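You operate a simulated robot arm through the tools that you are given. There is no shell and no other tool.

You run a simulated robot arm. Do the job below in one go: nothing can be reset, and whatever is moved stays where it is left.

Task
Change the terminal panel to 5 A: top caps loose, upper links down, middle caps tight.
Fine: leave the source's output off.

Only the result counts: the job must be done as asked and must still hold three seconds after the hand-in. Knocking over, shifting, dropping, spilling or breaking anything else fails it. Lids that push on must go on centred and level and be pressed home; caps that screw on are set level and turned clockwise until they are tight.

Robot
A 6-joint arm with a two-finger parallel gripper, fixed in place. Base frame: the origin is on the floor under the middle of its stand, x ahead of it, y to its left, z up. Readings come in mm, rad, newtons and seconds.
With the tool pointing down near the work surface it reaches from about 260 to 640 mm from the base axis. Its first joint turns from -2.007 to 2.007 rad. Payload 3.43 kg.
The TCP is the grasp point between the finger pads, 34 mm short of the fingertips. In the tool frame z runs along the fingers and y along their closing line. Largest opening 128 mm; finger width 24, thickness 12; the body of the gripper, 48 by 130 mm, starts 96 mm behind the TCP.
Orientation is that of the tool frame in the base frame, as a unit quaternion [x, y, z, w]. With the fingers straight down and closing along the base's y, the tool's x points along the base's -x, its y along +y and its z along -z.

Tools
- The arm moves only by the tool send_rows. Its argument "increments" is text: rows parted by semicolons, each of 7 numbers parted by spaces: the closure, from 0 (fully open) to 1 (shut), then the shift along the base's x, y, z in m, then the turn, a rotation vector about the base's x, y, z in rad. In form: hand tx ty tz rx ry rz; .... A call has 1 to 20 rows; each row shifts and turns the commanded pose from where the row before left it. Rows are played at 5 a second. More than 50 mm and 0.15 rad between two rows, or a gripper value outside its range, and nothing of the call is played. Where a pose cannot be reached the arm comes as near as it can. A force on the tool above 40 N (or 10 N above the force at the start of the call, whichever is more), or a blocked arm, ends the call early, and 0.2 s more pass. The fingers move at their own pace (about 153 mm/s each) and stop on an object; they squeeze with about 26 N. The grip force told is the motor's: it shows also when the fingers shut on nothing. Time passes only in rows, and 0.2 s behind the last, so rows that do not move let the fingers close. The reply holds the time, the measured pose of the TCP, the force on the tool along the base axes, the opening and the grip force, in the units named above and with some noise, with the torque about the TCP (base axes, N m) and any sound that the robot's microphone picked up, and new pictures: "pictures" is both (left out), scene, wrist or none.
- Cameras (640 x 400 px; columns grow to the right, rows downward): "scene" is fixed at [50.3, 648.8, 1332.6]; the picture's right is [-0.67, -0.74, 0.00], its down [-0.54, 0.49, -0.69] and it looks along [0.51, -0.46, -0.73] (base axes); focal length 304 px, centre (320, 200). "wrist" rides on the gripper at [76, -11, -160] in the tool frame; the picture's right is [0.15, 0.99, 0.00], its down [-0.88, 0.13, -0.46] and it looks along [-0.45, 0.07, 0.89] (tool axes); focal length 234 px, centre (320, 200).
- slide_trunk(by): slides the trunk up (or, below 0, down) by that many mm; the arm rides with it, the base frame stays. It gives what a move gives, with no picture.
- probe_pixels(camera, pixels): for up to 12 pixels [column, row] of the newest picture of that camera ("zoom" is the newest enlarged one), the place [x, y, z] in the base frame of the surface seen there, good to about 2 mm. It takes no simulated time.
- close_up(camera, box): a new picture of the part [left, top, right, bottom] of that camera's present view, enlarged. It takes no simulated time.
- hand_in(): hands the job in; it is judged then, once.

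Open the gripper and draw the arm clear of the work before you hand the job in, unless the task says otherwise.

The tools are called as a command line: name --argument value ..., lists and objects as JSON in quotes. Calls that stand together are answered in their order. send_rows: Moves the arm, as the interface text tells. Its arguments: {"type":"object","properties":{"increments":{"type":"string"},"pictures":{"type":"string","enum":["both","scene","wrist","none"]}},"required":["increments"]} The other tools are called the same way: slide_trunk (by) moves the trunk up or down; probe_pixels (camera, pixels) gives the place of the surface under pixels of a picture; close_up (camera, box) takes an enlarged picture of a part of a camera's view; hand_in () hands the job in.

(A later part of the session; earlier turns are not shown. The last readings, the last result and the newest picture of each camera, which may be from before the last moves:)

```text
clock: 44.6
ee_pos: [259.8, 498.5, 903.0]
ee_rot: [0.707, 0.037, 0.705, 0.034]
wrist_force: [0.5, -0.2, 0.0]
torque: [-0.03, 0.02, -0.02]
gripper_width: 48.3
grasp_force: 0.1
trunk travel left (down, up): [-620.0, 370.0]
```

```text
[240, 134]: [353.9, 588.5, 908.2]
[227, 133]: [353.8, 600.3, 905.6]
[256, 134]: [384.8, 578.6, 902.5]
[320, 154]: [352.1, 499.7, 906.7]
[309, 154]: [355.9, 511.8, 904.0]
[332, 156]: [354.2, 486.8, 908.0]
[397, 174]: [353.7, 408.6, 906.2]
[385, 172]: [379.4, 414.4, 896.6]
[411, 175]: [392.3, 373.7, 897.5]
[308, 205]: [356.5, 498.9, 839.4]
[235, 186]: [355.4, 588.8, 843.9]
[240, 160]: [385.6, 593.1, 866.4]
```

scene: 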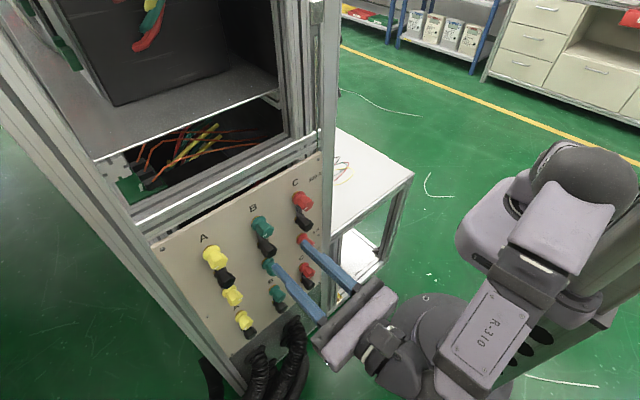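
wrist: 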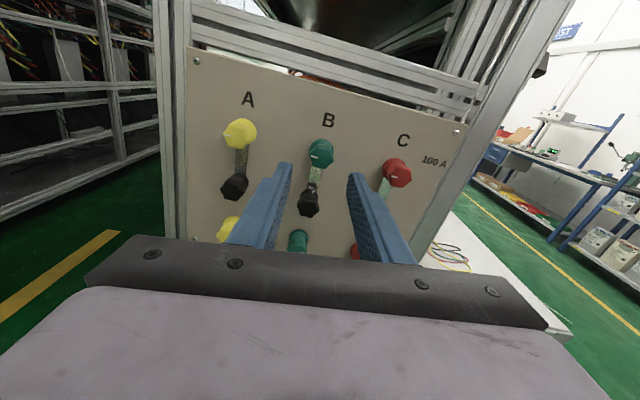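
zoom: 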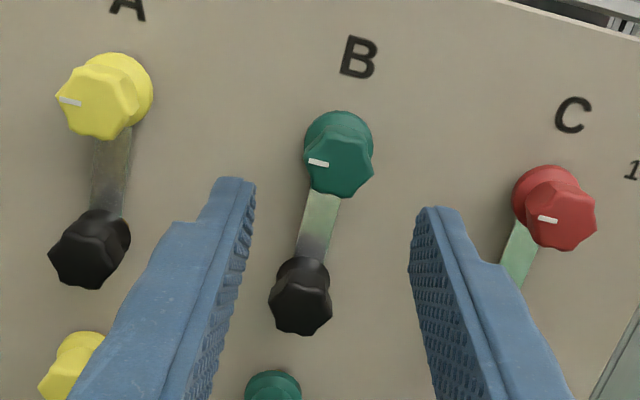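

Top marks point to 9 o'clock (+y); columns at y≈588.5, 498.5, 408.5. I'll roll to φ=-30° (jaws across a pair of lobes' flats) in front of the green cap.

send_rows --increments "0.62 0 0 0 0.1431 0 0; 0.62 0 0 0 0.1431 0 0; 0.62 0 0 0 0.1431 0 0; 0.62 0 0 0 0.1431 0 0; 0.62 0 0 0 0.1431 0 0; 0.62 0 0 0 0.1431 0 0; 0.62 0 0 0 0.1431 0 0; 0.62 0 0 0 0.1431 0 0; 0.62 0 0 0 0.1431 0 0; 0.62 0 0 0 0.1431 0 0; 0.62 0 0 0 0.1431 0 0; 0.62 0 0 0 0.1431 0 0; 0.62 0 0 0 0.1431 0 0; 0.62 0 0 0 0.1431 0 0; 0.62 0 0 0 0.1431 0 0; 0.62 0 0 0 0.1431 0 0; 0.62 0 0 0 0.1431 0 0; 0.62 0 0 0 0.1431 0 0; 0.62 0 0 0 0.1431 0 0; 0.62 0 0 0 0 0 0" --pictures "both"

```text
clock: 48.8
ee_pos: [259.6, 498.3, 903.8]
ee_rot: [-0.182, 0.682, -0.183, 0.684]
wrist_force: [0.3, 0.4, -0.1]
torque: [-0.02, -0.02, 0.02]
gripper_width: 48.4
grasp_force: 0.1
trunk travel left (down, up): [-620.0, 370.0]
```

scene: 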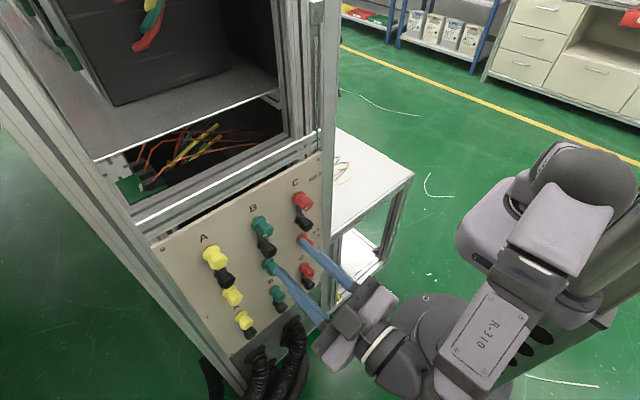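
wrist: 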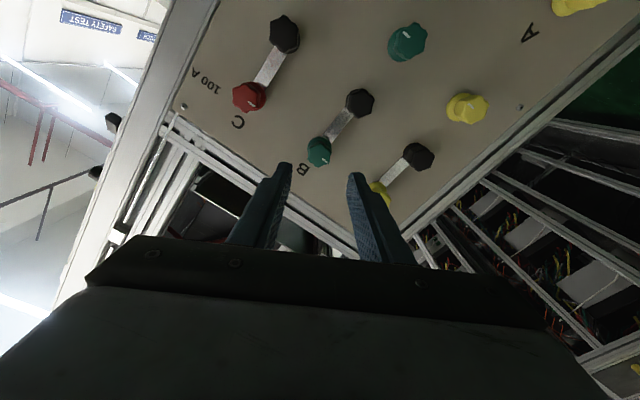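

Roll is exactly -30°. I'll advance to x=341 (tips at ~375, ahead of the collar) around the green top cap and check.

send_rows --increments "0.62 0.025 0 -0.0005 0 0 0; 0.62 0.02 0 0 0 0 0; 0.62 0.018 0 0 0 0 0; 0.62 0.018 0 0 0 0 0; 0.62 0 0 0 0 0 0" --pictures "both"

close_up --camera "scene" --box '[220, 190, 310, 250]'

close_up --camera "wrist" --box '[250, 80, 410, 200]'

```text
clock: 50.0
ee_pos: [342.0, 499.6, 903.6]
ee_rot: [-0.182, 0.682, -0.184, 0.684]
wrist_force: [0.2, -0.7, 0.6]
torque: [0.01, -0.02, 0.02]
gripper_width: 48.5
grasp_force: 0.0
trunk travel left (down, up): [-620.0, 370.0]
```

scene: 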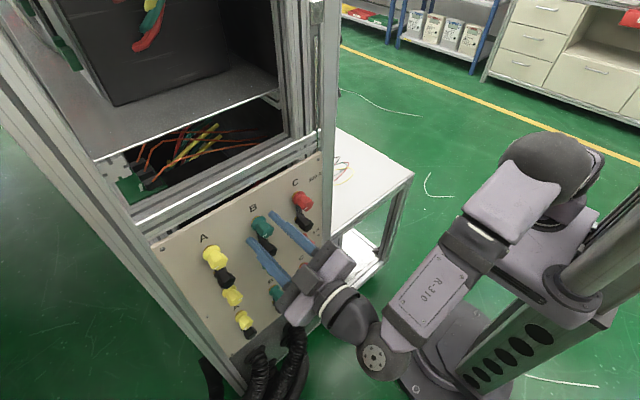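
wrist: 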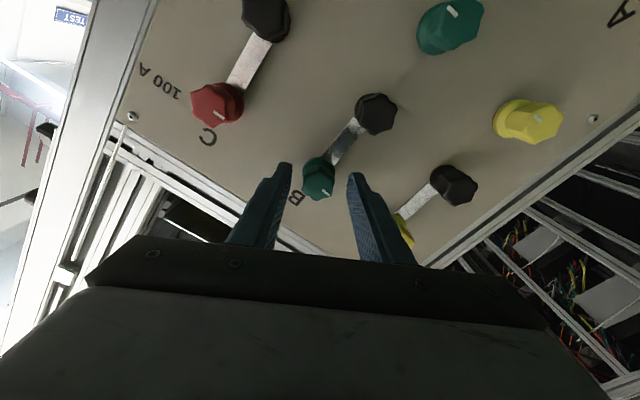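

```text
6.67 times, centred on (265, 220) of scene
```

zoom: 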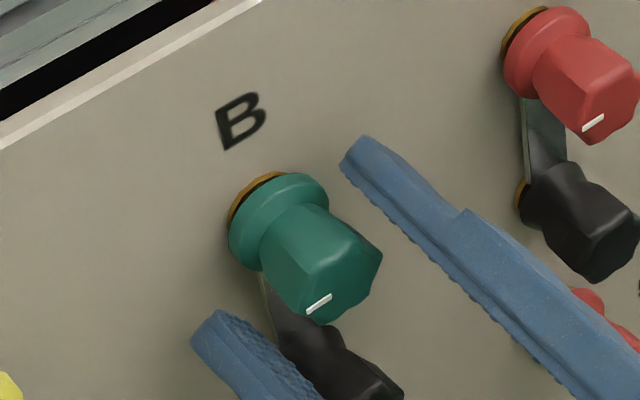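

```text
3.33 times, centred on (330, 140) of wrist
```

zoom: 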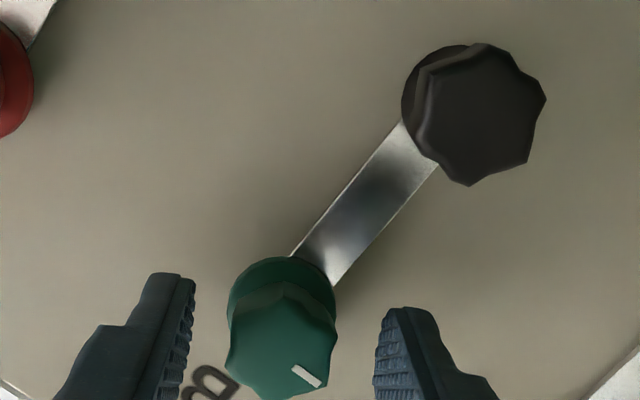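

The fingers straddle the green cap squarely in both views. I'll close on it and read opening and force.

send_rows --increments "1 0 -0.001 -0.0005 0 0 0; 1 0 0 0 0 0 0; 1 0 0 0 0 0 0" --pictures "wrist"

close_up --camera "wrist" --box '[250, 80, 410, 200]'

```text
clock: 50.8
ee_pos: [342.0, 498.5, 903.1]
ee_rot: [-0.181, 0.682, -0.183, 0.685]
wrist_force: [5.2, -1.7, 4.5]
torque: [-0.01, 0.21, -0.28]
gripper_width: 25.0
grasp_force: 44.7
trunk travel left (down, up): [-620.0, 370.0]
```

wrist: 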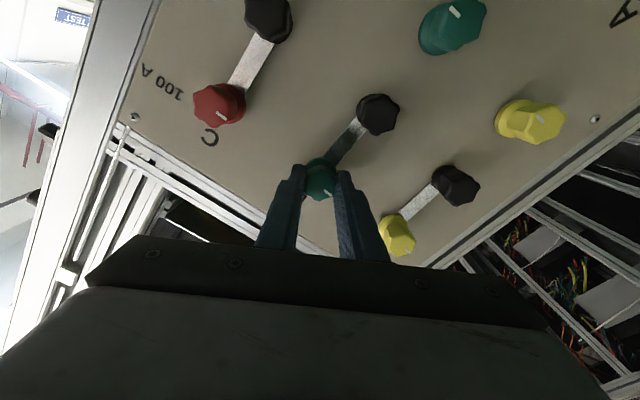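

```text
3.33 times, centred on (330, 140) of wrist
```

zoom: 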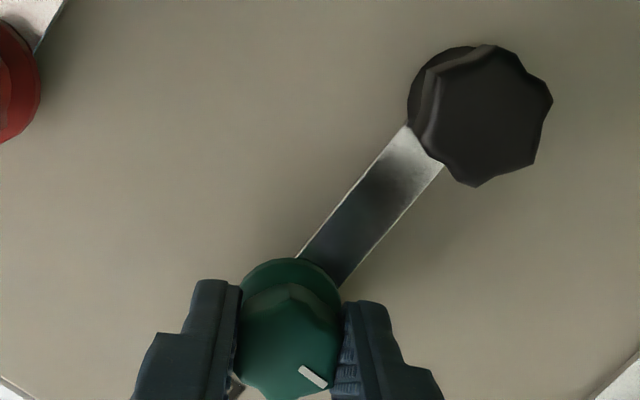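

Gripped at 25.0 mm across the flats. I'll turn counter-clockwise (negative about x) by about 0.6 rad and watch the torque.

send_rows --increments "1 0 0 0 -0.1 0 0; 1 0 0 0 -0.1 0 0; 1 0 0 0 -0.1 0 0; 1 0 0 0 -0.1 0 0; 1 0 0 0 -0.1 0 0; 1 0 0 0 -0.1 0 0; 1 0 0 0 0 0 0" --pictures "wrist"

close_up --camera "wrist" --box '[250, 80, 410, 200]'

close_up --camera "scene" --box '[220, 190, 310, 250]'

```text
clock: 52.4
ee_pos: [341.3, 499.2, 902.7]
ee_rot: [-0.377, 0.597, -0.377, 0.599]
wrist_force: [14.4, 4.4, 13.7]
torque: [0.0, -0.01, -0.16]
gripper_width: 24.7
grasp_force: 45.1
trunk travel left (down, up): [-620.0, 370.0]
```

wrist: 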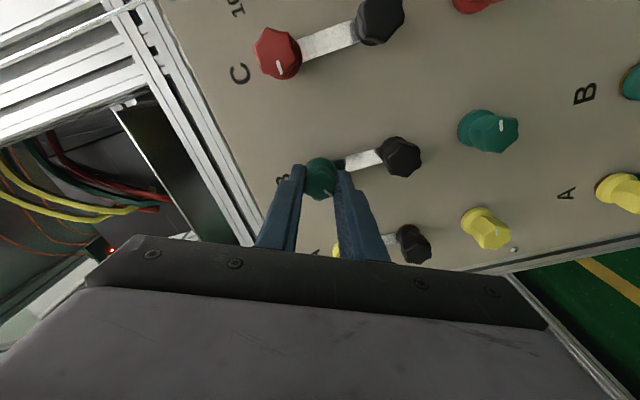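

```text
3.33 times, centred on (330, 140) of wrist
```

zoom: 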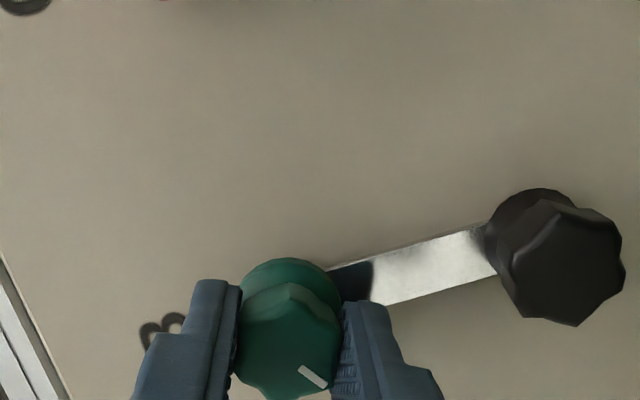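

```text
6.67 times, centred on (265, 220) of scene
```

zoom: 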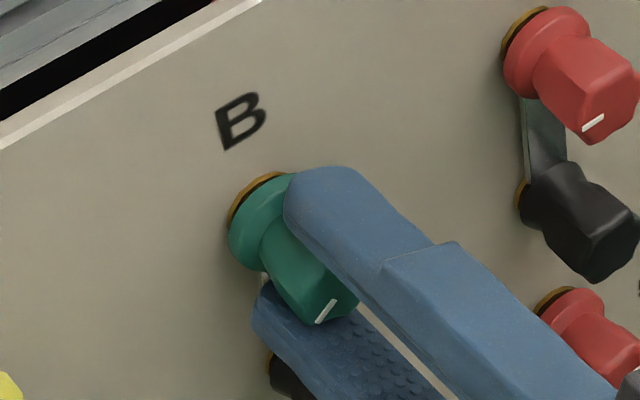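

The cap turned with the gripper (mark fixed relative to the fingers) and x-torque is ~0, so it is unscrewing; x force reads 14 N, suggesting it's backing out. I'll continue with a slight -x retreat per row.

send_rows --increments "1 -0.0005 0 0 -0.1 0 0; 1 -0.0003 0 0 -0.1 0 0; 1 -0.0003 0 0 -0.1 0 0; 1 -0.0003 0 0 -0.1 0 0; 1 -0.0003 0 0 -0.1 0 0; 1 0 0 0 -0.1 0 0; 1 0 0 0 0 0 0" --pictures "none"

```text
clock: 54.0
ee_pos: [341.6, 497.9, 903.0]
ee_rot: [0.538, -0.457, 0.537, -0.462]
wrist_force: [31.9, 9.9, 18.9]
torque: [0.0, -0.17, -0.17]
gripper_width: 25.0
grasp_force: 45.0
trunk travel left (down, up): [-620.0, 370.0]
```

x force rose to 32 N with the retreat, so the cap isn't backing out that fast. I'll undo the retreat, read the force, then release to look.

send_rows --increments "1 0.0015 0 0 0 0 0; 1 0 0 0 0 0 0; 0.62 0 0 0 0 0 0; 0.62 0 0 0 0 0 0" --pictures "both"

close_up --camera "wrist" --box '[250, 80, 410, 200]'

close_up --camera "scene" --box '[220, 190, 310, 250]'

```text
clock: 55.0
ee_pos: [338.9, 496.8, 901.6]
ee_rot: [0.538, -0.459, 0.537, -0.461]
wrist_force: [0.2, -0.6, 0.0]
torque: [-0.01, -0.02, 0.01]
gripper_width: 48.4
grasp_force: 0.1
trunk travel left (down, up): [-620.0, 370.0]
```

scene: 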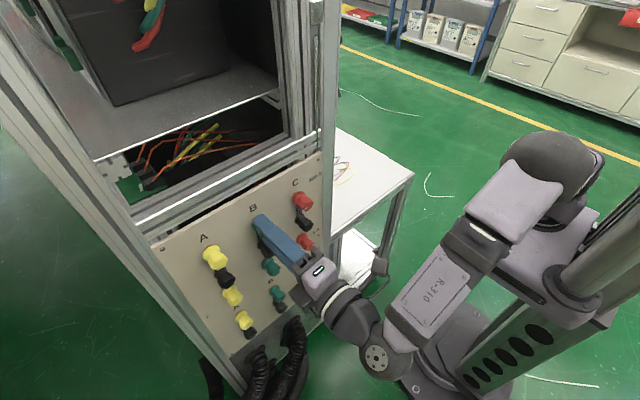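
wrist: 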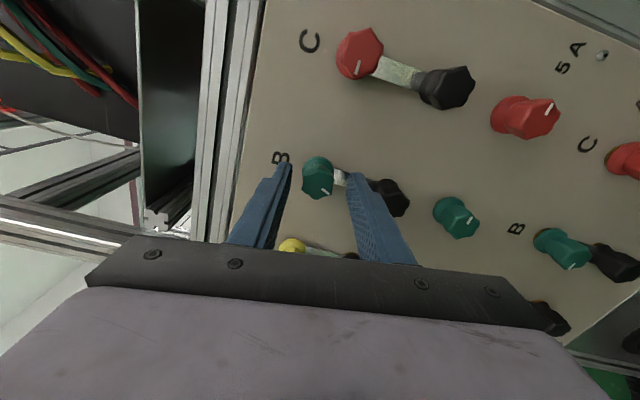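

```text
3.33 times, centred on (330, 140) of wrist
```

zoom: 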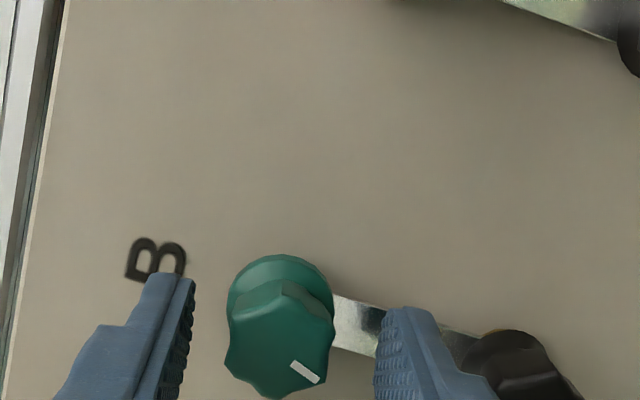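

```text
6.67 times, centred on (265, 220) of scene
```

zoom: 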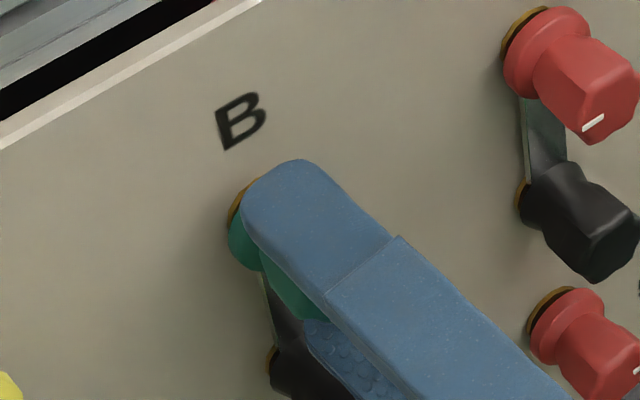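

After release the free TCP sits at (338.9, 496.8, 901.6), so commanded position wanders by a few mm as roll changes. I'll sample the pose again to gauge reading noise.

send_rows --increments "0.62 0 0 0 0 0 0" --pictures "none"

send_rows --increments "0.62 0 0 0 0 0 0" --pictures "none"

```text
clock: 55.4
ee_pos: [340.2, 497.4, 902.6]
ee_rot: [0.537, -0.459, 0.536, -0.462]
wrist_force: [-0.6, -0.4, -0.1]
torque: [-0.02, -0.02, 0.01]
gripper_width: 48.7
grasp_force: 0.0
trunk travel left (down, up): [-620.0, 370.0]
```

```text
clock: 55.8
ee_pos: [340.4, 496.5, 902.9]
ee_rot: [0.537, -0.459, 0.536, -0.461]
wrist_force: [-1.1, 0.0, 0.4]
torque: [0.04, 0.0, 0.02]
gripper_width: 48.6
grasp_force: 0.0
trunk travel left (down, up): [-620.0, 370.0]
```

Reading noise is about ±0.8 mm and the commanded pose is consistent. I'll probe the green cap's face and collar now, versus the untouched red one, to see whether it has moved outward.

close_up --camera "wrist" --box '[290, 145, 350, 205]'

probe_pixels --camera "wrist" --pixels '[[310, 180], [315, 185], [318, 190], [312, 192], [325, 182], [320, 178], [355, 50], [360, 45], [350, 60], [365, 60], [358, 55], [362, 52]]'

```text
6.67 times, centred on (320, 175) of wrist
```

zoom: 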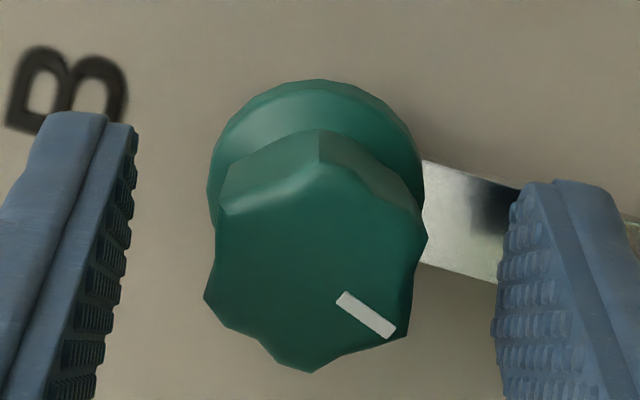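

```text
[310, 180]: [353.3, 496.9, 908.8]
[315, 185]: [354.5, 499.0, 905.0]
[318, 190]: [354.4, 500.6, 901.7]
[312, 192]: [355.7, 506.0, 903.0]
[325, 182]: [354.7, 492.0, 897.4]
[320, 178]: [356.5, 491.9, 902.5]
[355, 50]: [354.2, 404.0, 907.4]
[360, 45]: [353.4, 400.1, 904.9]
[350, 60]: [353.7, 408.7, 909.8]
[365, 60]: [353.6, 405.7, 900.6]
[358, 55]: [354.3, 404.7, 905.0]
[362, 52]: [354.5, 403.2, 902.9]
```

The cap face hasn't moved out measurably (fine-pitch thread). I'll regrip here and keep turning counter-clockwise by another ~2.5 rad without retreat.

send_rows --increments "1 0.0005 0.001 0 0 0 0; 1 0 0 0 0 0 0; 1 0 0 0 -0.14 0 0; 1 0 0 0 -0.14 0 0; 1 0 0 0 -0.14 0 0; 1 0 0 0 -0.14 0 0; 1 0 0 0 -0.14 0 0; 1 0 0 0 -0.14 0 0; 1 0 0 0 -0.14 0 0; 1 0 0 0 -0.14 0 0; 1 0 0 0 -0.14 0 0; 1 0 0 0 -0.14 0 0; 1 0 0 0 0 0 0" --pictures "both"

close_up --camera "wrist" --box '[260, 110, 380, 210]'

```text
clock: 58.6
ee_pos: [340.2, 497.9, 903.0]
ee_rot: [0.708, -0.005, 0.706, -0.006]
wrist_force: [-9.0, -13.1, -8.7]
torque: [0.0, -1.09, -0.2]
gripper_width: 25.1
grasp_force: 45.0
trunk travel left (down, up): [-620.0, 370.0]
```

scene: 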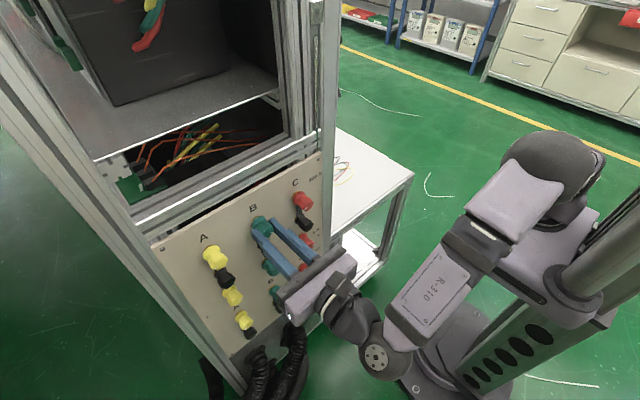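
wrist: 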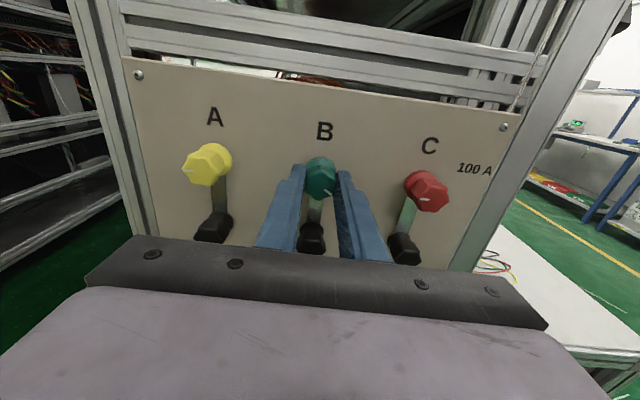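

```text
4.00 times, centred on (320, 160) of wrist
```

zoom: 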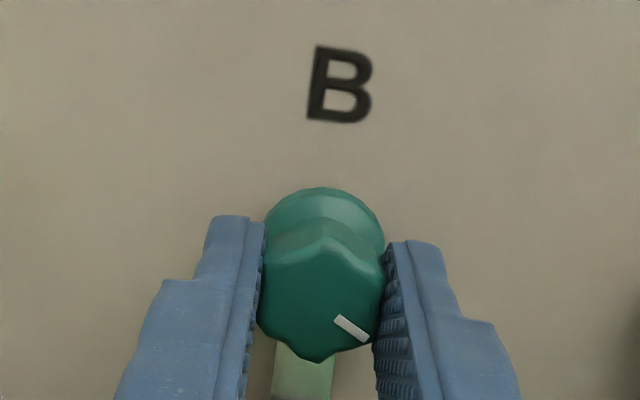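

The cap has turned ~149° counter-clockwise (mark now at 4 o'clock) and x force is now -9 N, meaning it's pushing outward. I'll continue ~1.5 rad with a tiny retreat.

send_rows --increments "1 -0.0005 -0.0005 -0.0005 -0.14 0 0; 1 -0.0001 0 0 -0.14 0 0; 1 -0.0001 0 0 -0.14 0 0; 1 -0.0001 0 0 -0.14 0 0; 1 -0.0001 0 0 -0.14 0 0; 1 -0.0001 0 0 -0.14 0 0; 1 -0.0001 0 0 -0.14 0 0; 1 -0.0001 0 0 -0.14 0 0; 1 -0.0001 0 0 -0.14 0 0; 1 0 0 0 -0.14 0 0; 1 0 0 0 0 0 0" --pictures "both"

close_up --camera "scene" --box '[220, 190, 310, 250]'

```text
clock: 61.0
ee_pos: [339.8, 498.0, 902.5]
ee_rot: [0.546, 0.451, 0.544, 0.451]
wrist_force: [8.5, -0.9, 7.7]
torque: [0.22, -0.09, 0.18]
gripper_width: 25.2
grasp_force: 45.1
trunk travel left (down, up): [-620.0, 370.0]
```

scene: 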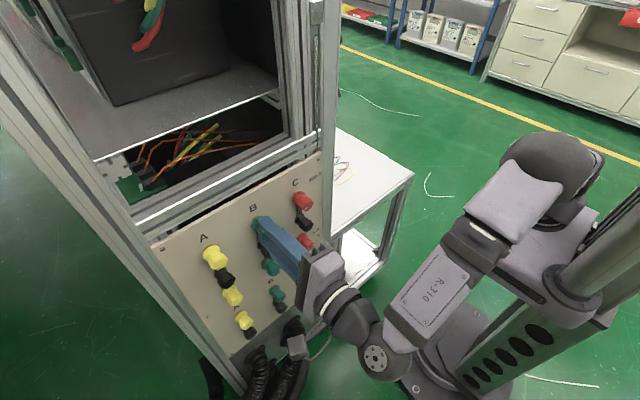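
wrist: 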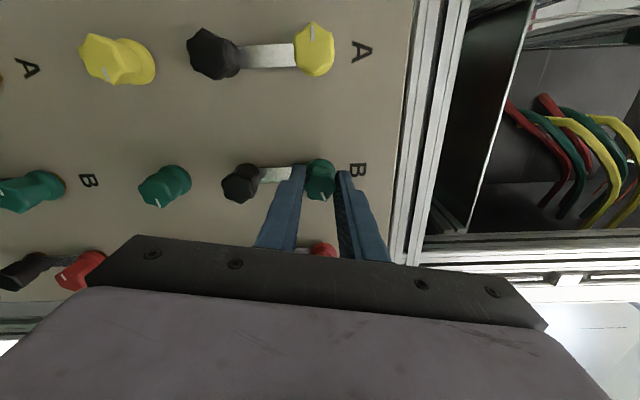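

```text
6.67 times, centred on (265, 220) of scene
```

zoom: 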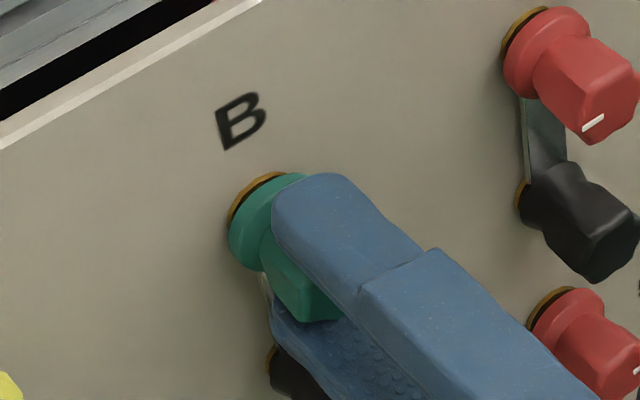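

x-torque now reads 0.22 N·m, so it may be meeting resistance. I'll release and look at the mark angle and gap.

send_rows --increments "0.62 0 0 0 0 0 0; 0.62 0 0 0 0 0 0" --pictures "both"

close_up --camera "wrist" --box '[230, 130, 370, 220]'

close_up --camera "scene" --box '[220, 190, 310, 250]'

```text
clock: 61.6
ee_pos: [338.3, 498.0, 902.4]
ee_rot: [0.546, 0.451, 0.543, 0.451]
wrist_force: [0.3, 0.7, -0.1]
torque: [-0.01, 0.04, 0.02]
gripper_width: 48.6
grasp_force: 0.0
trunk travel left (down, up): [-620.0, 370.0]
```

scene: 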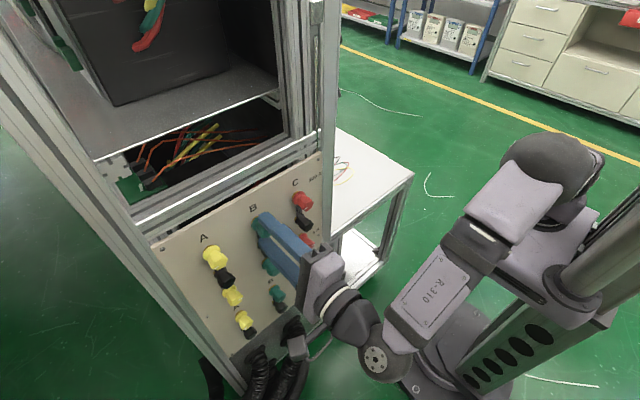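
wrist: 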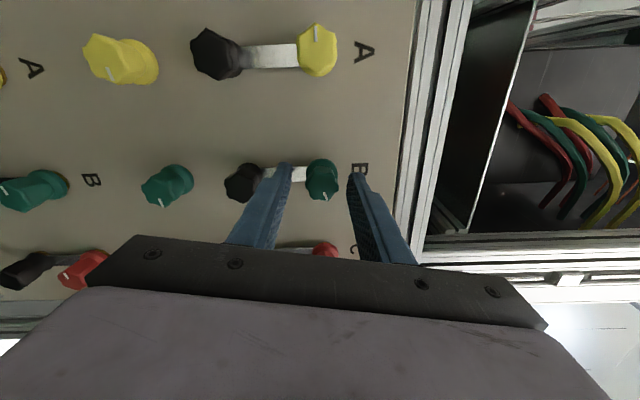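

```text
4.44 times, centred on (300, 175) of wrist
```

zoom: 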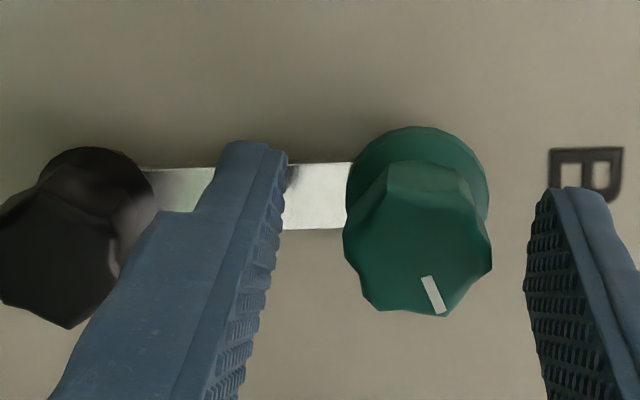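

```text
6.67 times, centred on (265, 220) of scene
```

zoom: 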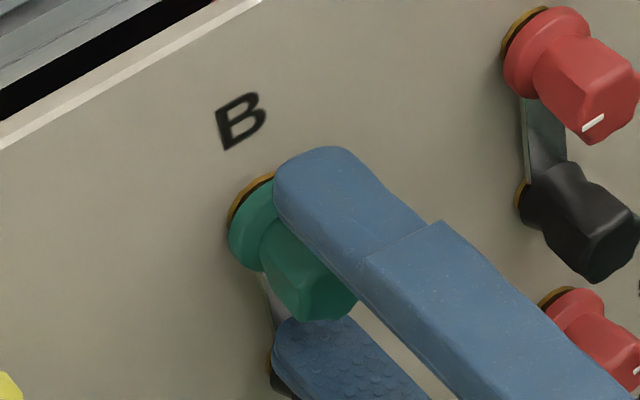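

The mark now seems near 3 o'clock, like the untouched middle caps, suggesting a stop at ~180°. I'll probe the mark's ends in this zoomed wrist view and compare it with a middle cap.

close_up --camera "wrist" --box '[300, 150, 350, 205]'

```text
7.27 times, centred on (325, 178) of wrist
```

zoom: 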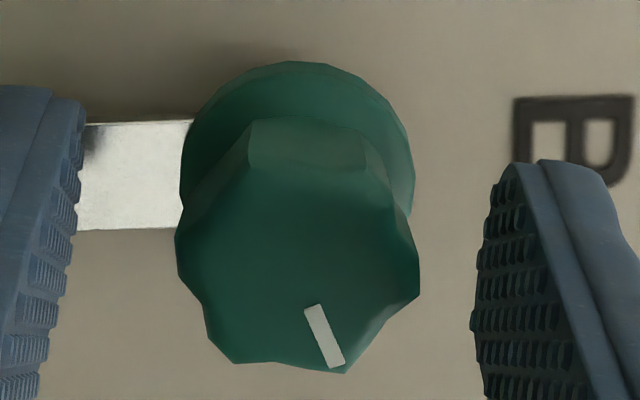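

probe_pixels --camera "zoom" --pixels '[[313, 312], [335, 360], [300, 255], [185, 250], [415, 285], [240, 355], [345, 365], [250, 180], [375, 180], [300, 100], [395, 200], [140, 180]]'

```text
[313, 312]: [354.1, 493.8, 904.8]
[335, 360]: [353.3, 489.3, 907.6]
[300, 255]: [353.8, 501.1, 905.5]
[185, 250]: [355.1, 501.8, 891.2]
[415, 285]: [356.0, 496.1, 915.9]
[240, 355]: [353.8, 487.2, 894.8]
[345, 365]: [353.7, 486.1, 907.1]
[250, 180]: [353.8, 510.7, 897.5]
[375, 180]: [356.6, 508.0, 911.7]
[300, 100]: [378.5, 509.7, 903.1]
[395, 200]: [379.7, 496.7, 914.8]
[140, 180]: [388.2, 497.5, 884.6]
```

The mark is about 20–26° above 3 o'clock: the cap turned ~200° counter-clockwise and then seemingly met a stop. I'll realign to the flats (roll +0.5 rad), regrip and test gently for further counter-clockwise travel.

send_rows --increments "0.62 0.0015 0 0.0003 0.13 0 0; 0.62 0 0 0 0.13 0 0; 0.62 0 0 0 0.13 0 0; 0.62 0 0 0 0.116 0 0; 1 0 0 0 0 0 0; 1 0 0 0 0 0 0; 1 0 0 0 -0.1 0 0; 1 0 0 0 -0.1 0 0; 1 0 0 0 0 0 0" --pictures "wrist"

close_up --camera "wrist" --box '[260, 130, 380, 220]'

```text
clock: 63.6
ee_pos: [340.4, 497.4, 901.9]
ee_rot: [0.608, 0.363, 0.606, 0.362]
wrist_force: [1.0, -3.7, 3.2]
torque: [0.24, 0.03, -0.2]
gripper_width: 24.9
grasp_force: 45.1
trunk travel left (down, up): [-620.0, 370.0]
```

wrist: 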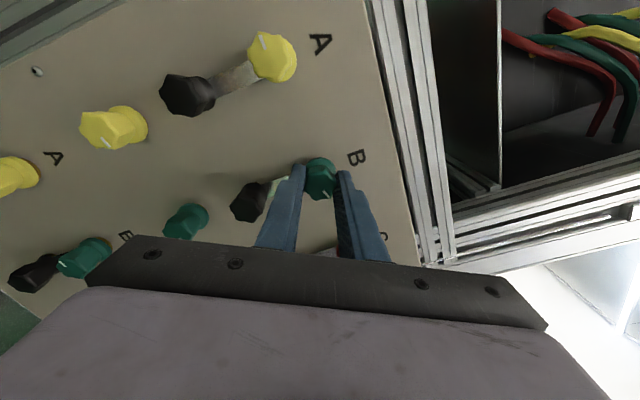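

```text
4.44 times, centred on (320, 175) of wrist
```

zoom: 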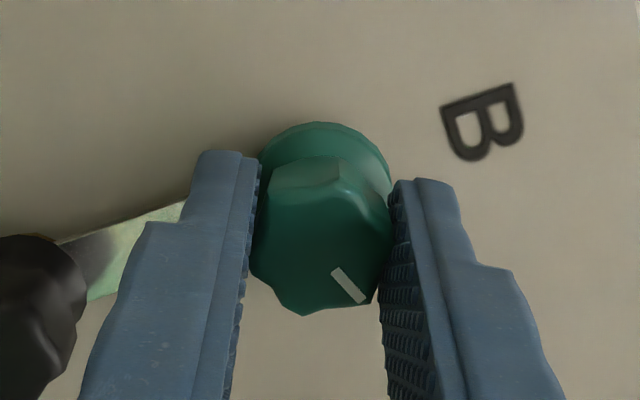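

Torque of 0.24 N·m shows it is at its loose stop, so the green top cap is fully loose. I'll release, back out to x≈290, and roll to φ=-180° for the link.

send_rows --increments "0.62 0 0 0 0 0 0; 0.62 -0.01 0.0008 0.0005 0 0 0; 0.62 -0.02 0 0 0 0 0; 0.62 -0.02 0 0 0.14 0 0; 0.75 0 0 -0.008 0.14 0 0; 0.84 0 0 -0.008 0.14 0 0; 0.84 0 0 -0.008 0.14 0 0; 0.84 0 0 -0.008 0.14 0 0; 0.84 0 0 0 0.14 0 0; 0.84 0 0 0 0.14 0 0; 0.84 0 0 0 0.097 0 0; 0.84 0 0 0 0 0 0" --pictures "both"

close_up --camera "wrist" --box '[240, 100, 400, 220]'

```text
clock: 66.2
ee_pos: [290.9, 499.6, 869.9]
ee_rot: [0.708, 0.001, 0.706, -0.002]
wrist_force: [0.1, 0.7, 0.3]
torque: [0.0, 0.02, 0.02]
gripper_width: 20.6
grasp_force: 0.1
trunk travel left (down, up): [-620.0, 370.0]
```

scene: 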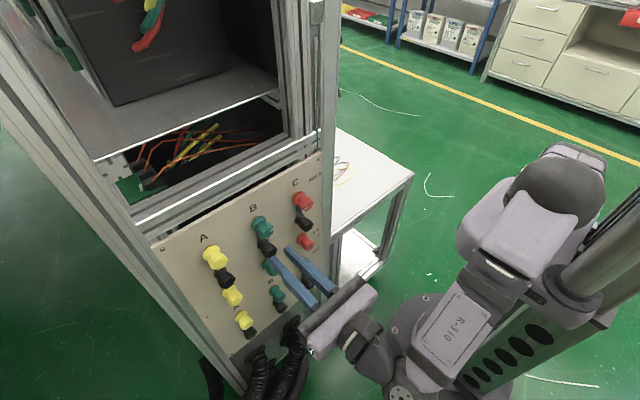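
wrist: 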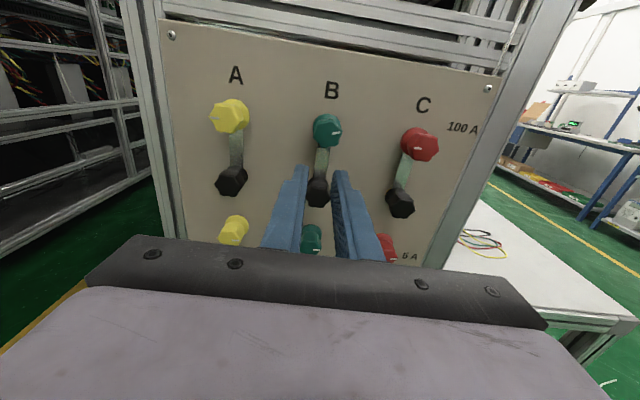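

```text
3.33 times, centred on (320, 160) of wrist
```

zoom: 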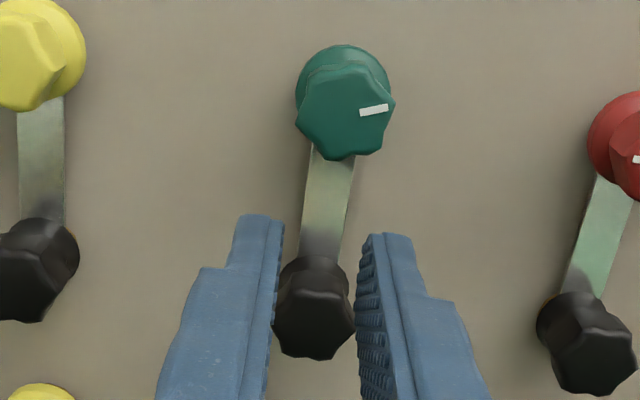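

The green top mark is now just above 3 o'clock. I'll probe the black post and link edges precisely before straddling the link.

probe_pixels --camera "zoom" --pixels '[[278, 325], [352, 318], [315, 322], [300, 288], [335, 288], [295, 352], [340, 352], [305, 230], [347, 230], [310, 170], [352, 175], [325, 200]]'

```text
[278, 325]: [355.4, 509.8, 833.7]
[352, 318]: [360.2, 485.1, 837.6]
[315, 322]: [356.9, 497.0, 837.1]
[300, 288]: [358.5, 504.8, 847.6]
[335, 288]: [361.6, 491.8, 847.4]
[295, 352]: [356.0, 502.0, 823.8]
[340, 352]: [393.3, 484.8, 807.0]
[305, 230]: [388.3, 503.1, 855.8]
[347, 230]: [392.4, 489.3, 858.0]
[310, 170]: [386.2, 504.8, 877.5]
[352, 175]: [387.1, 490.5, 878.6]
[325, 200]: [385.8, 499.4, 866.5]
```

Black post axis ≈ (498, 835), link y 490.5–504.8 at x≈386. I'll take two pose samples to average noise before entering.

send_rows --increments "0.84 0 0 0 0 0 0" --pictures "none"

send_rows --increments "0.84 0 0 0 0 0 0" --pictures "none"

send_rows --increments "0.84 0 0 0 0 0 0" --pictures "none"

```text
clock: 66.6
ee_pos: [291.9, 498.9, 872.2]
ee_rot: [0.708, 0.0, 0.706, -0.001]
wrist_force: [-0.2, 0.7, 0.2]
torque: [-0.04, 0.02, -0.05]
gripper_width: 20.5
grasp_force: 0.0
trunk travel left (down, up): [-620.0, 370.0]
```

```text
clock: 67.0
ee_pos: [291.3, 500.2, 871.1]
ee_rot: [0.709, 0.001, 0.706, -0.001]
wrist_force: [0.2, 0.7, -0.3]
torque: [-0.01, -0.01, 0.0]
gripper_width: 20.0
grasp_force: 0.0
trunk travel left (down, up): [-620.0, 370.0]
```

```text
clock: 67.4
ee_pos: [292.0, 500.3, 871.9]
ee_rot: [0.708, 0.0, 0.706, -0.001]
wrist_force: [-0.3, 0.3, 0.3]
torque: [0.01, -0.03, 0.0]
gripper_width: 20.5
grasp_force: 0.2
trunk travel left (down, up): [-620.0, 370.0]
```

Average pose (291.5, 499.75, 871.3). I'll shift y by -1.7 mm and go in to x≈354.8 so the tips (x≈389) straddle the link, watching contact force.

send_rows --increments "0.84 0.02 -0.0017 0 0 0 0; 0.84 0.02 0 0 0 0 0; 0.84 0.015 0 0 0 0 0; 0.84 0.005 0 0 0 0 0; 0.84 0.003 0 0 0 0 0; 0.84 0 0 0 0 0 0" --pictures "both"

close_up --camera "wrist" --box '[250, 110, 390, 220]'

close_up --camera "scene" --box '[230, 200, 300, 260]'

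```text
clock: 68.8
ee_pos: [353.8, 499.2, 870.0]
ee_rot: [0.709, 0.001, 0.706, -0.002]
wrist_force: [0.3, 0.1, -0.5]
torque: [0.02, -0.01, -0.01]
gripper_width: 20.4
grasp_force: 0.0
trunk travel left (down, up): [-620.0, 370.0]
```

scene: 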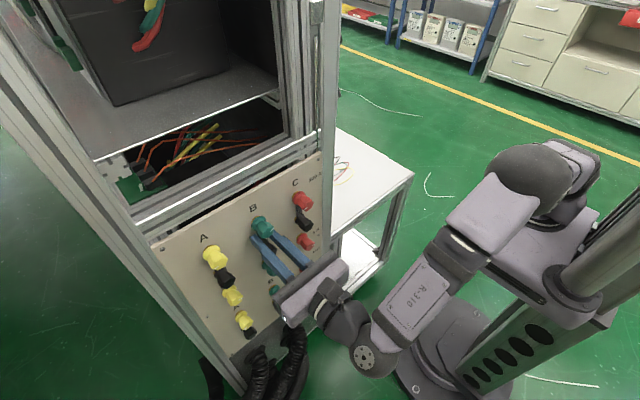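
wrist: 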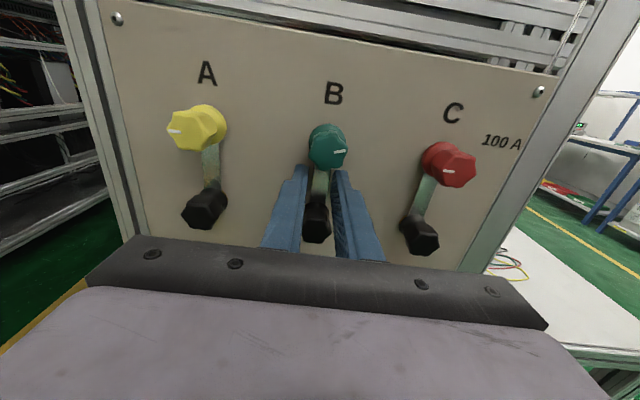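

```text
3.64 times, centred on (320, 165) of wrist
```

zoom: 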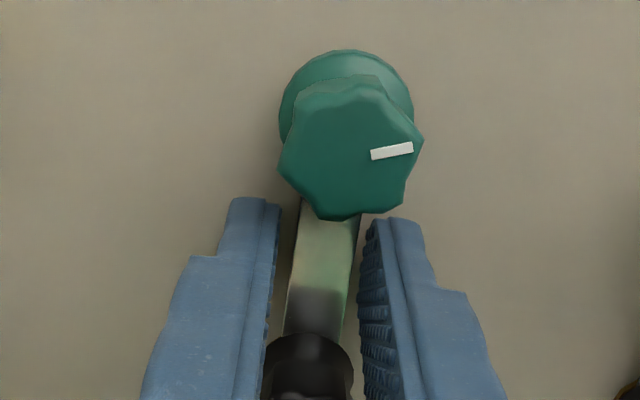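

```text
6.67 times, centred on (265, 230) of scene
```

zoom: 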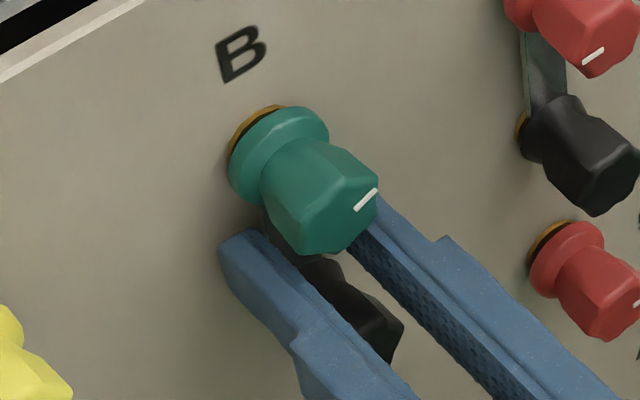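

The tips straddle the green link freely. I'll try swinging it clockwise (toward -y) by about 15° along an arc about the black post and read the force.

send_rows --increments "0.84 0 -0.0031 -0.0001 0.0873 0 0; 0.84 0 -0.0031 -0.0004 0.0873 0 0; 0.84 0 -0.0031 -0.0007 0.0873 0 0; 0.84 0 0 0 0 0 0" --pictures "wrist"

close_up --camera "wrist" --box '[250, 110, 390, 220]'

```text
clock: 69.8
ee_pos: [353.9, 486.7, 869.8]
ee_rot: [0.702, -0.093, 0.7, -0.095]
wrist_force: [-0.4, -0.1, 0.0]
torque: [0.01, 0.04, 0.0]
gripper_width: 20.3
grasp_force: 0.0
trunk travel left (down, up): [-620.0, 370.0]
```

wrist: 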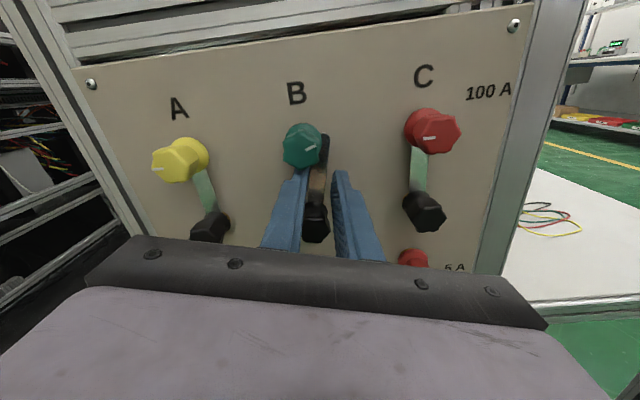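

```text
3.64 times, centred on (320, 165) of wrist
```

zoom: 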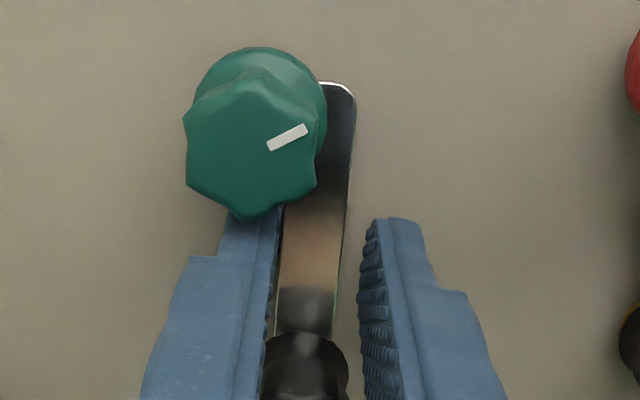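

The link swung free with no force; its rounded end is emerging at the right of the cap. I'll continue the clockwise arc (r=36 mm about the black post) to 135° with synchronized roll.

send_rows --increments "0.84 0 -0.00475 -0.00163 0.1396 0 0; 0.84 0 -0.00447 -0.00228 0.1396 0 0; 0.84 0 -0.00412 -0.00288 0.1396 0 0; 0.84 0 -0.00367 -0.00343 0.1396 0 0; 0.84 0 -0.00316 -0.0039 0.1396 0 0; 0.84 0 -0.00259 -0.00431 0.1396 0 0; 0.84 0 -0.00196 -0.00462 0.1396 0 0; 0.84 0 -0.0013 -0.00485 0.1396 0 0; 0.84 0 -0.00061 -0.00499 0.1396 0 0; 0.84 0 0.00009 -0.00502 0.1396 0 0; 0.84 0 0.00078 -0.00496 0.1396 0 0; 0.84 0 0.00147 -0.0048 0.1396 0 0; 0.84 0 0.00212 -0.00455 0.1396 0 0; 0.84 0 0.00274 -0.00422 0.1396 0 0; 0.84 0 0.00329 -0.00379 0.1396 0 0; 0.84 0 0 0 0 0 0" --pictures "both"

close_up --camera "scene" --box '[230, 200, 330, 290]'

close_up --camera "wrist" --box '[240, 90, 400, 220]'

```text
clock: 73.2
ee_pos: [354.5, 471.7, 808.8]
ee_rot: [-0.27, 0.652, -0.269, 0.655]
wrist_force: [-0.7, -0.2, -0.9]
torque: [0.02, 0.01, -0.02]
gripper_width: 20.6
grasp_force: 0.0
trunk travel left (down, up): [-620.0, 370.0]
```

scene: 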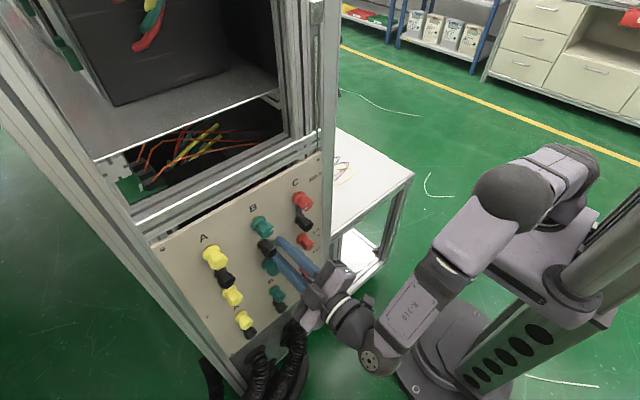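
wrist: 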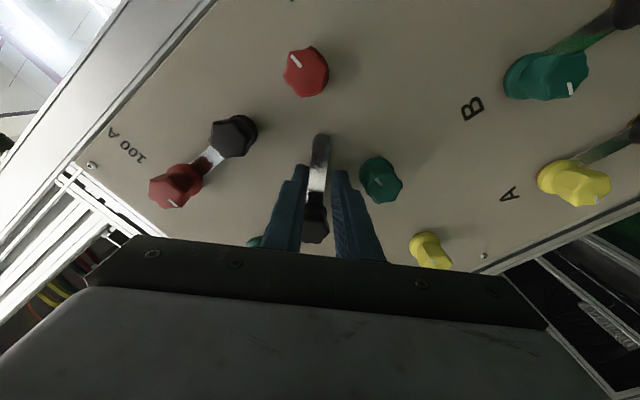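

```text
4.44 times, centred on (280, 245) of scene
```

zoom: 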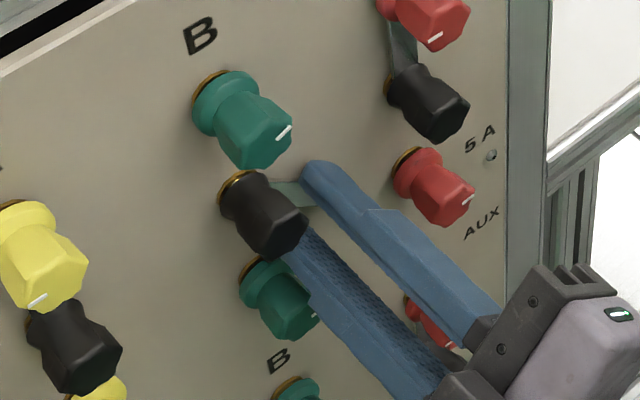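

```text
3.08 times, centred on (320, 155) of wrist
```

zoom: 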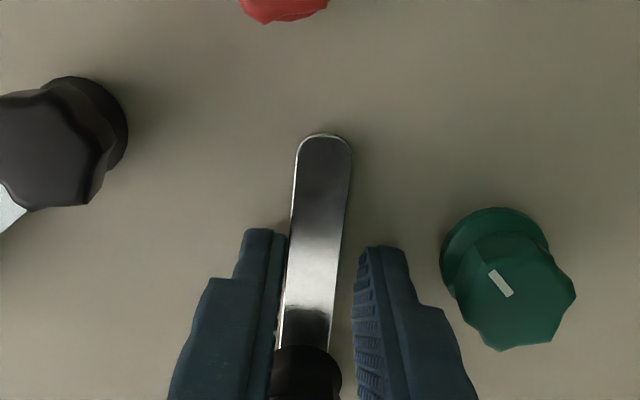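

The link follows at 135°, and its end is a plain rounded plate. I'll continue to ~180° so it goes behind the green middle cap, and check the force and picture.

send_rows --increments "0.84 0 0.00379 -0.00329 0.1396 0 0; 0.84 0 0.00422 -0.00274 0.1396 0 0; 0.84 0 0.00455 -0.00212 0.1396 0 0; 0.84 0 0.0048 -0.00147 0.1396 0 0; 0.84 0 0.00496 -0.00078 0.1396 0 0; 0.84 0 0.00314 -0.00014 0.0873 0 0; 0.84 0 0 0 0 0 0" --pictures "both"

close_up --camera "scene" --box '[230, 200, 330, 290]'

close_up --camera "wrist" --box '[240, 90, 400, 220]'

```text
clock: 74.8
ee_pos: [353.2, 496.2, 798.3]
ee_rot: [0.001, 0.706, 0.0, 0.708]
wrist_force: [-0.9, -0.3, 0.9]
torque: [0.0, 0.04, -0.04]
gripper_width: 20.9
grasp_force: 0.4
trunk travel left (down, up): [-620.0, 370.0]
```

scene: 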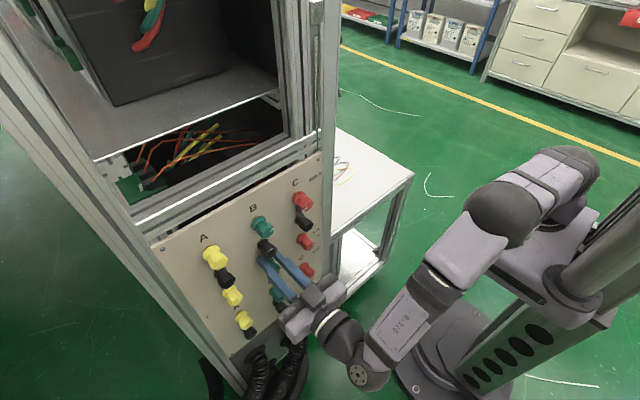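
wrist: 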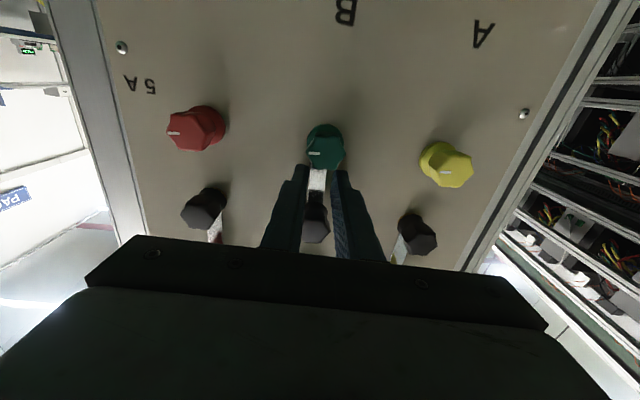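

```text
4.44 times, centred on (280, 245) of scene
```

zoom: 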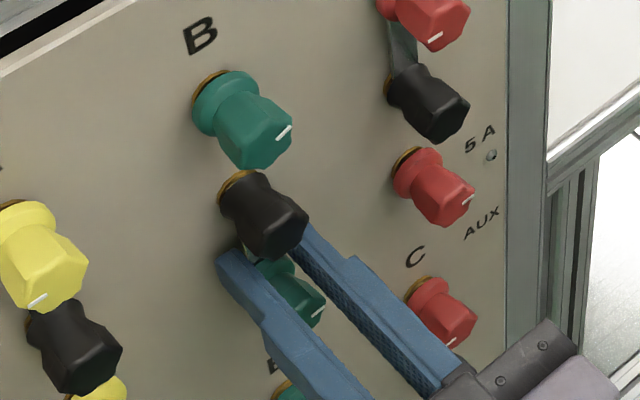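

```text
3.08 times, centred on (320, 155) of wrist
```

zoom: 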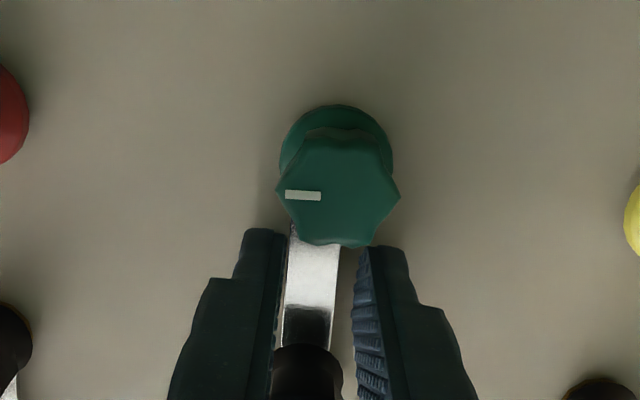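

The link is now behind the green middle cap, leaning slightly toward the -y finger. I'll sample the pose to centre precisely on y=498 before narrowing the fingers to align the link vertically.

send_rows --increments "0.84 0 0 0 0 0 0" --pictures "none"

send_rows --increments "0.84 0 0 0 0 0 0" --pictures "none"

send_rows --increments "0.84 0 0 0 0 0 0" --pictures "none"

probe_pixels --camera "zoom" --pixels '[[288, 300], [332, 300], [293, 255], [337, 255], [310, 280], [280, 190], [398, 195], [300, 240], [375, 240], [330, 190], [338, 110], [310, 260]]'

```text
clock: 75.2
ee_pos: [353.5, 498.8, 798.3]
ee_rot: [0.001, 0.706, 0.0, 0.709]
wrist_force: [0.2, 1.0, 0.3]
torque: [0.02, 0.0, 0.01]
gripper_width: 20.6
grasp_force: 0.0
trunk travel left (down, up): [-620.0, 370.0]
```

```text
clock: 75.6
ee_pos: [354.0, 496.3, 799.2]
ee_rot: [0.001, 0.706, 0.0, 0.708]
wrist_force: [-0.1, -0.7, 0.8]
torque: [-0.01, 0.0, -0.01]
gripper_width: 20.4
grasp_force: 0.0
trunk travel left (down, up): [-620.0, 370.0]
```

```text
clock: 76.0
ee_pos: [353.4, 498.5, 797.8]
ee_rot: [0.0, 0.706, 0.0, 0.708]
wrist_force: [-0.2, 0.3, 0.5]
torque: [0.03, -0.02, 0.0]
gripper_width: 20.5
grasp_force: 0.1
trunk travel left (down, up): [-620.0, 370.0]
```

```text
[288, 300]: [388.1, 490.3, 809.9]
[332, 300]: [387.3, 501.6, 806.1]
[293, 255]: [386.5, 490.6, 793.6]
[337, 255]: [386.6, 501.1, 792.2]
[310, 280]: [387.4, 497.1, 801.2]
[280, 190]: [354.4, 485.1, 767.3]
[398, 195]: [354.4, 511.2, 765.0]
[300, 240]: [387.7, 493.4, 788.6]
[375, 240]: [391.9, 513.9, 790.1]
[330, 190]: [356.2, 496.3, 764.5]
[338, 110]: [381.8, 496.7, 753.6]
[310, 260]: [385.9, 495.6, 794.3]
```

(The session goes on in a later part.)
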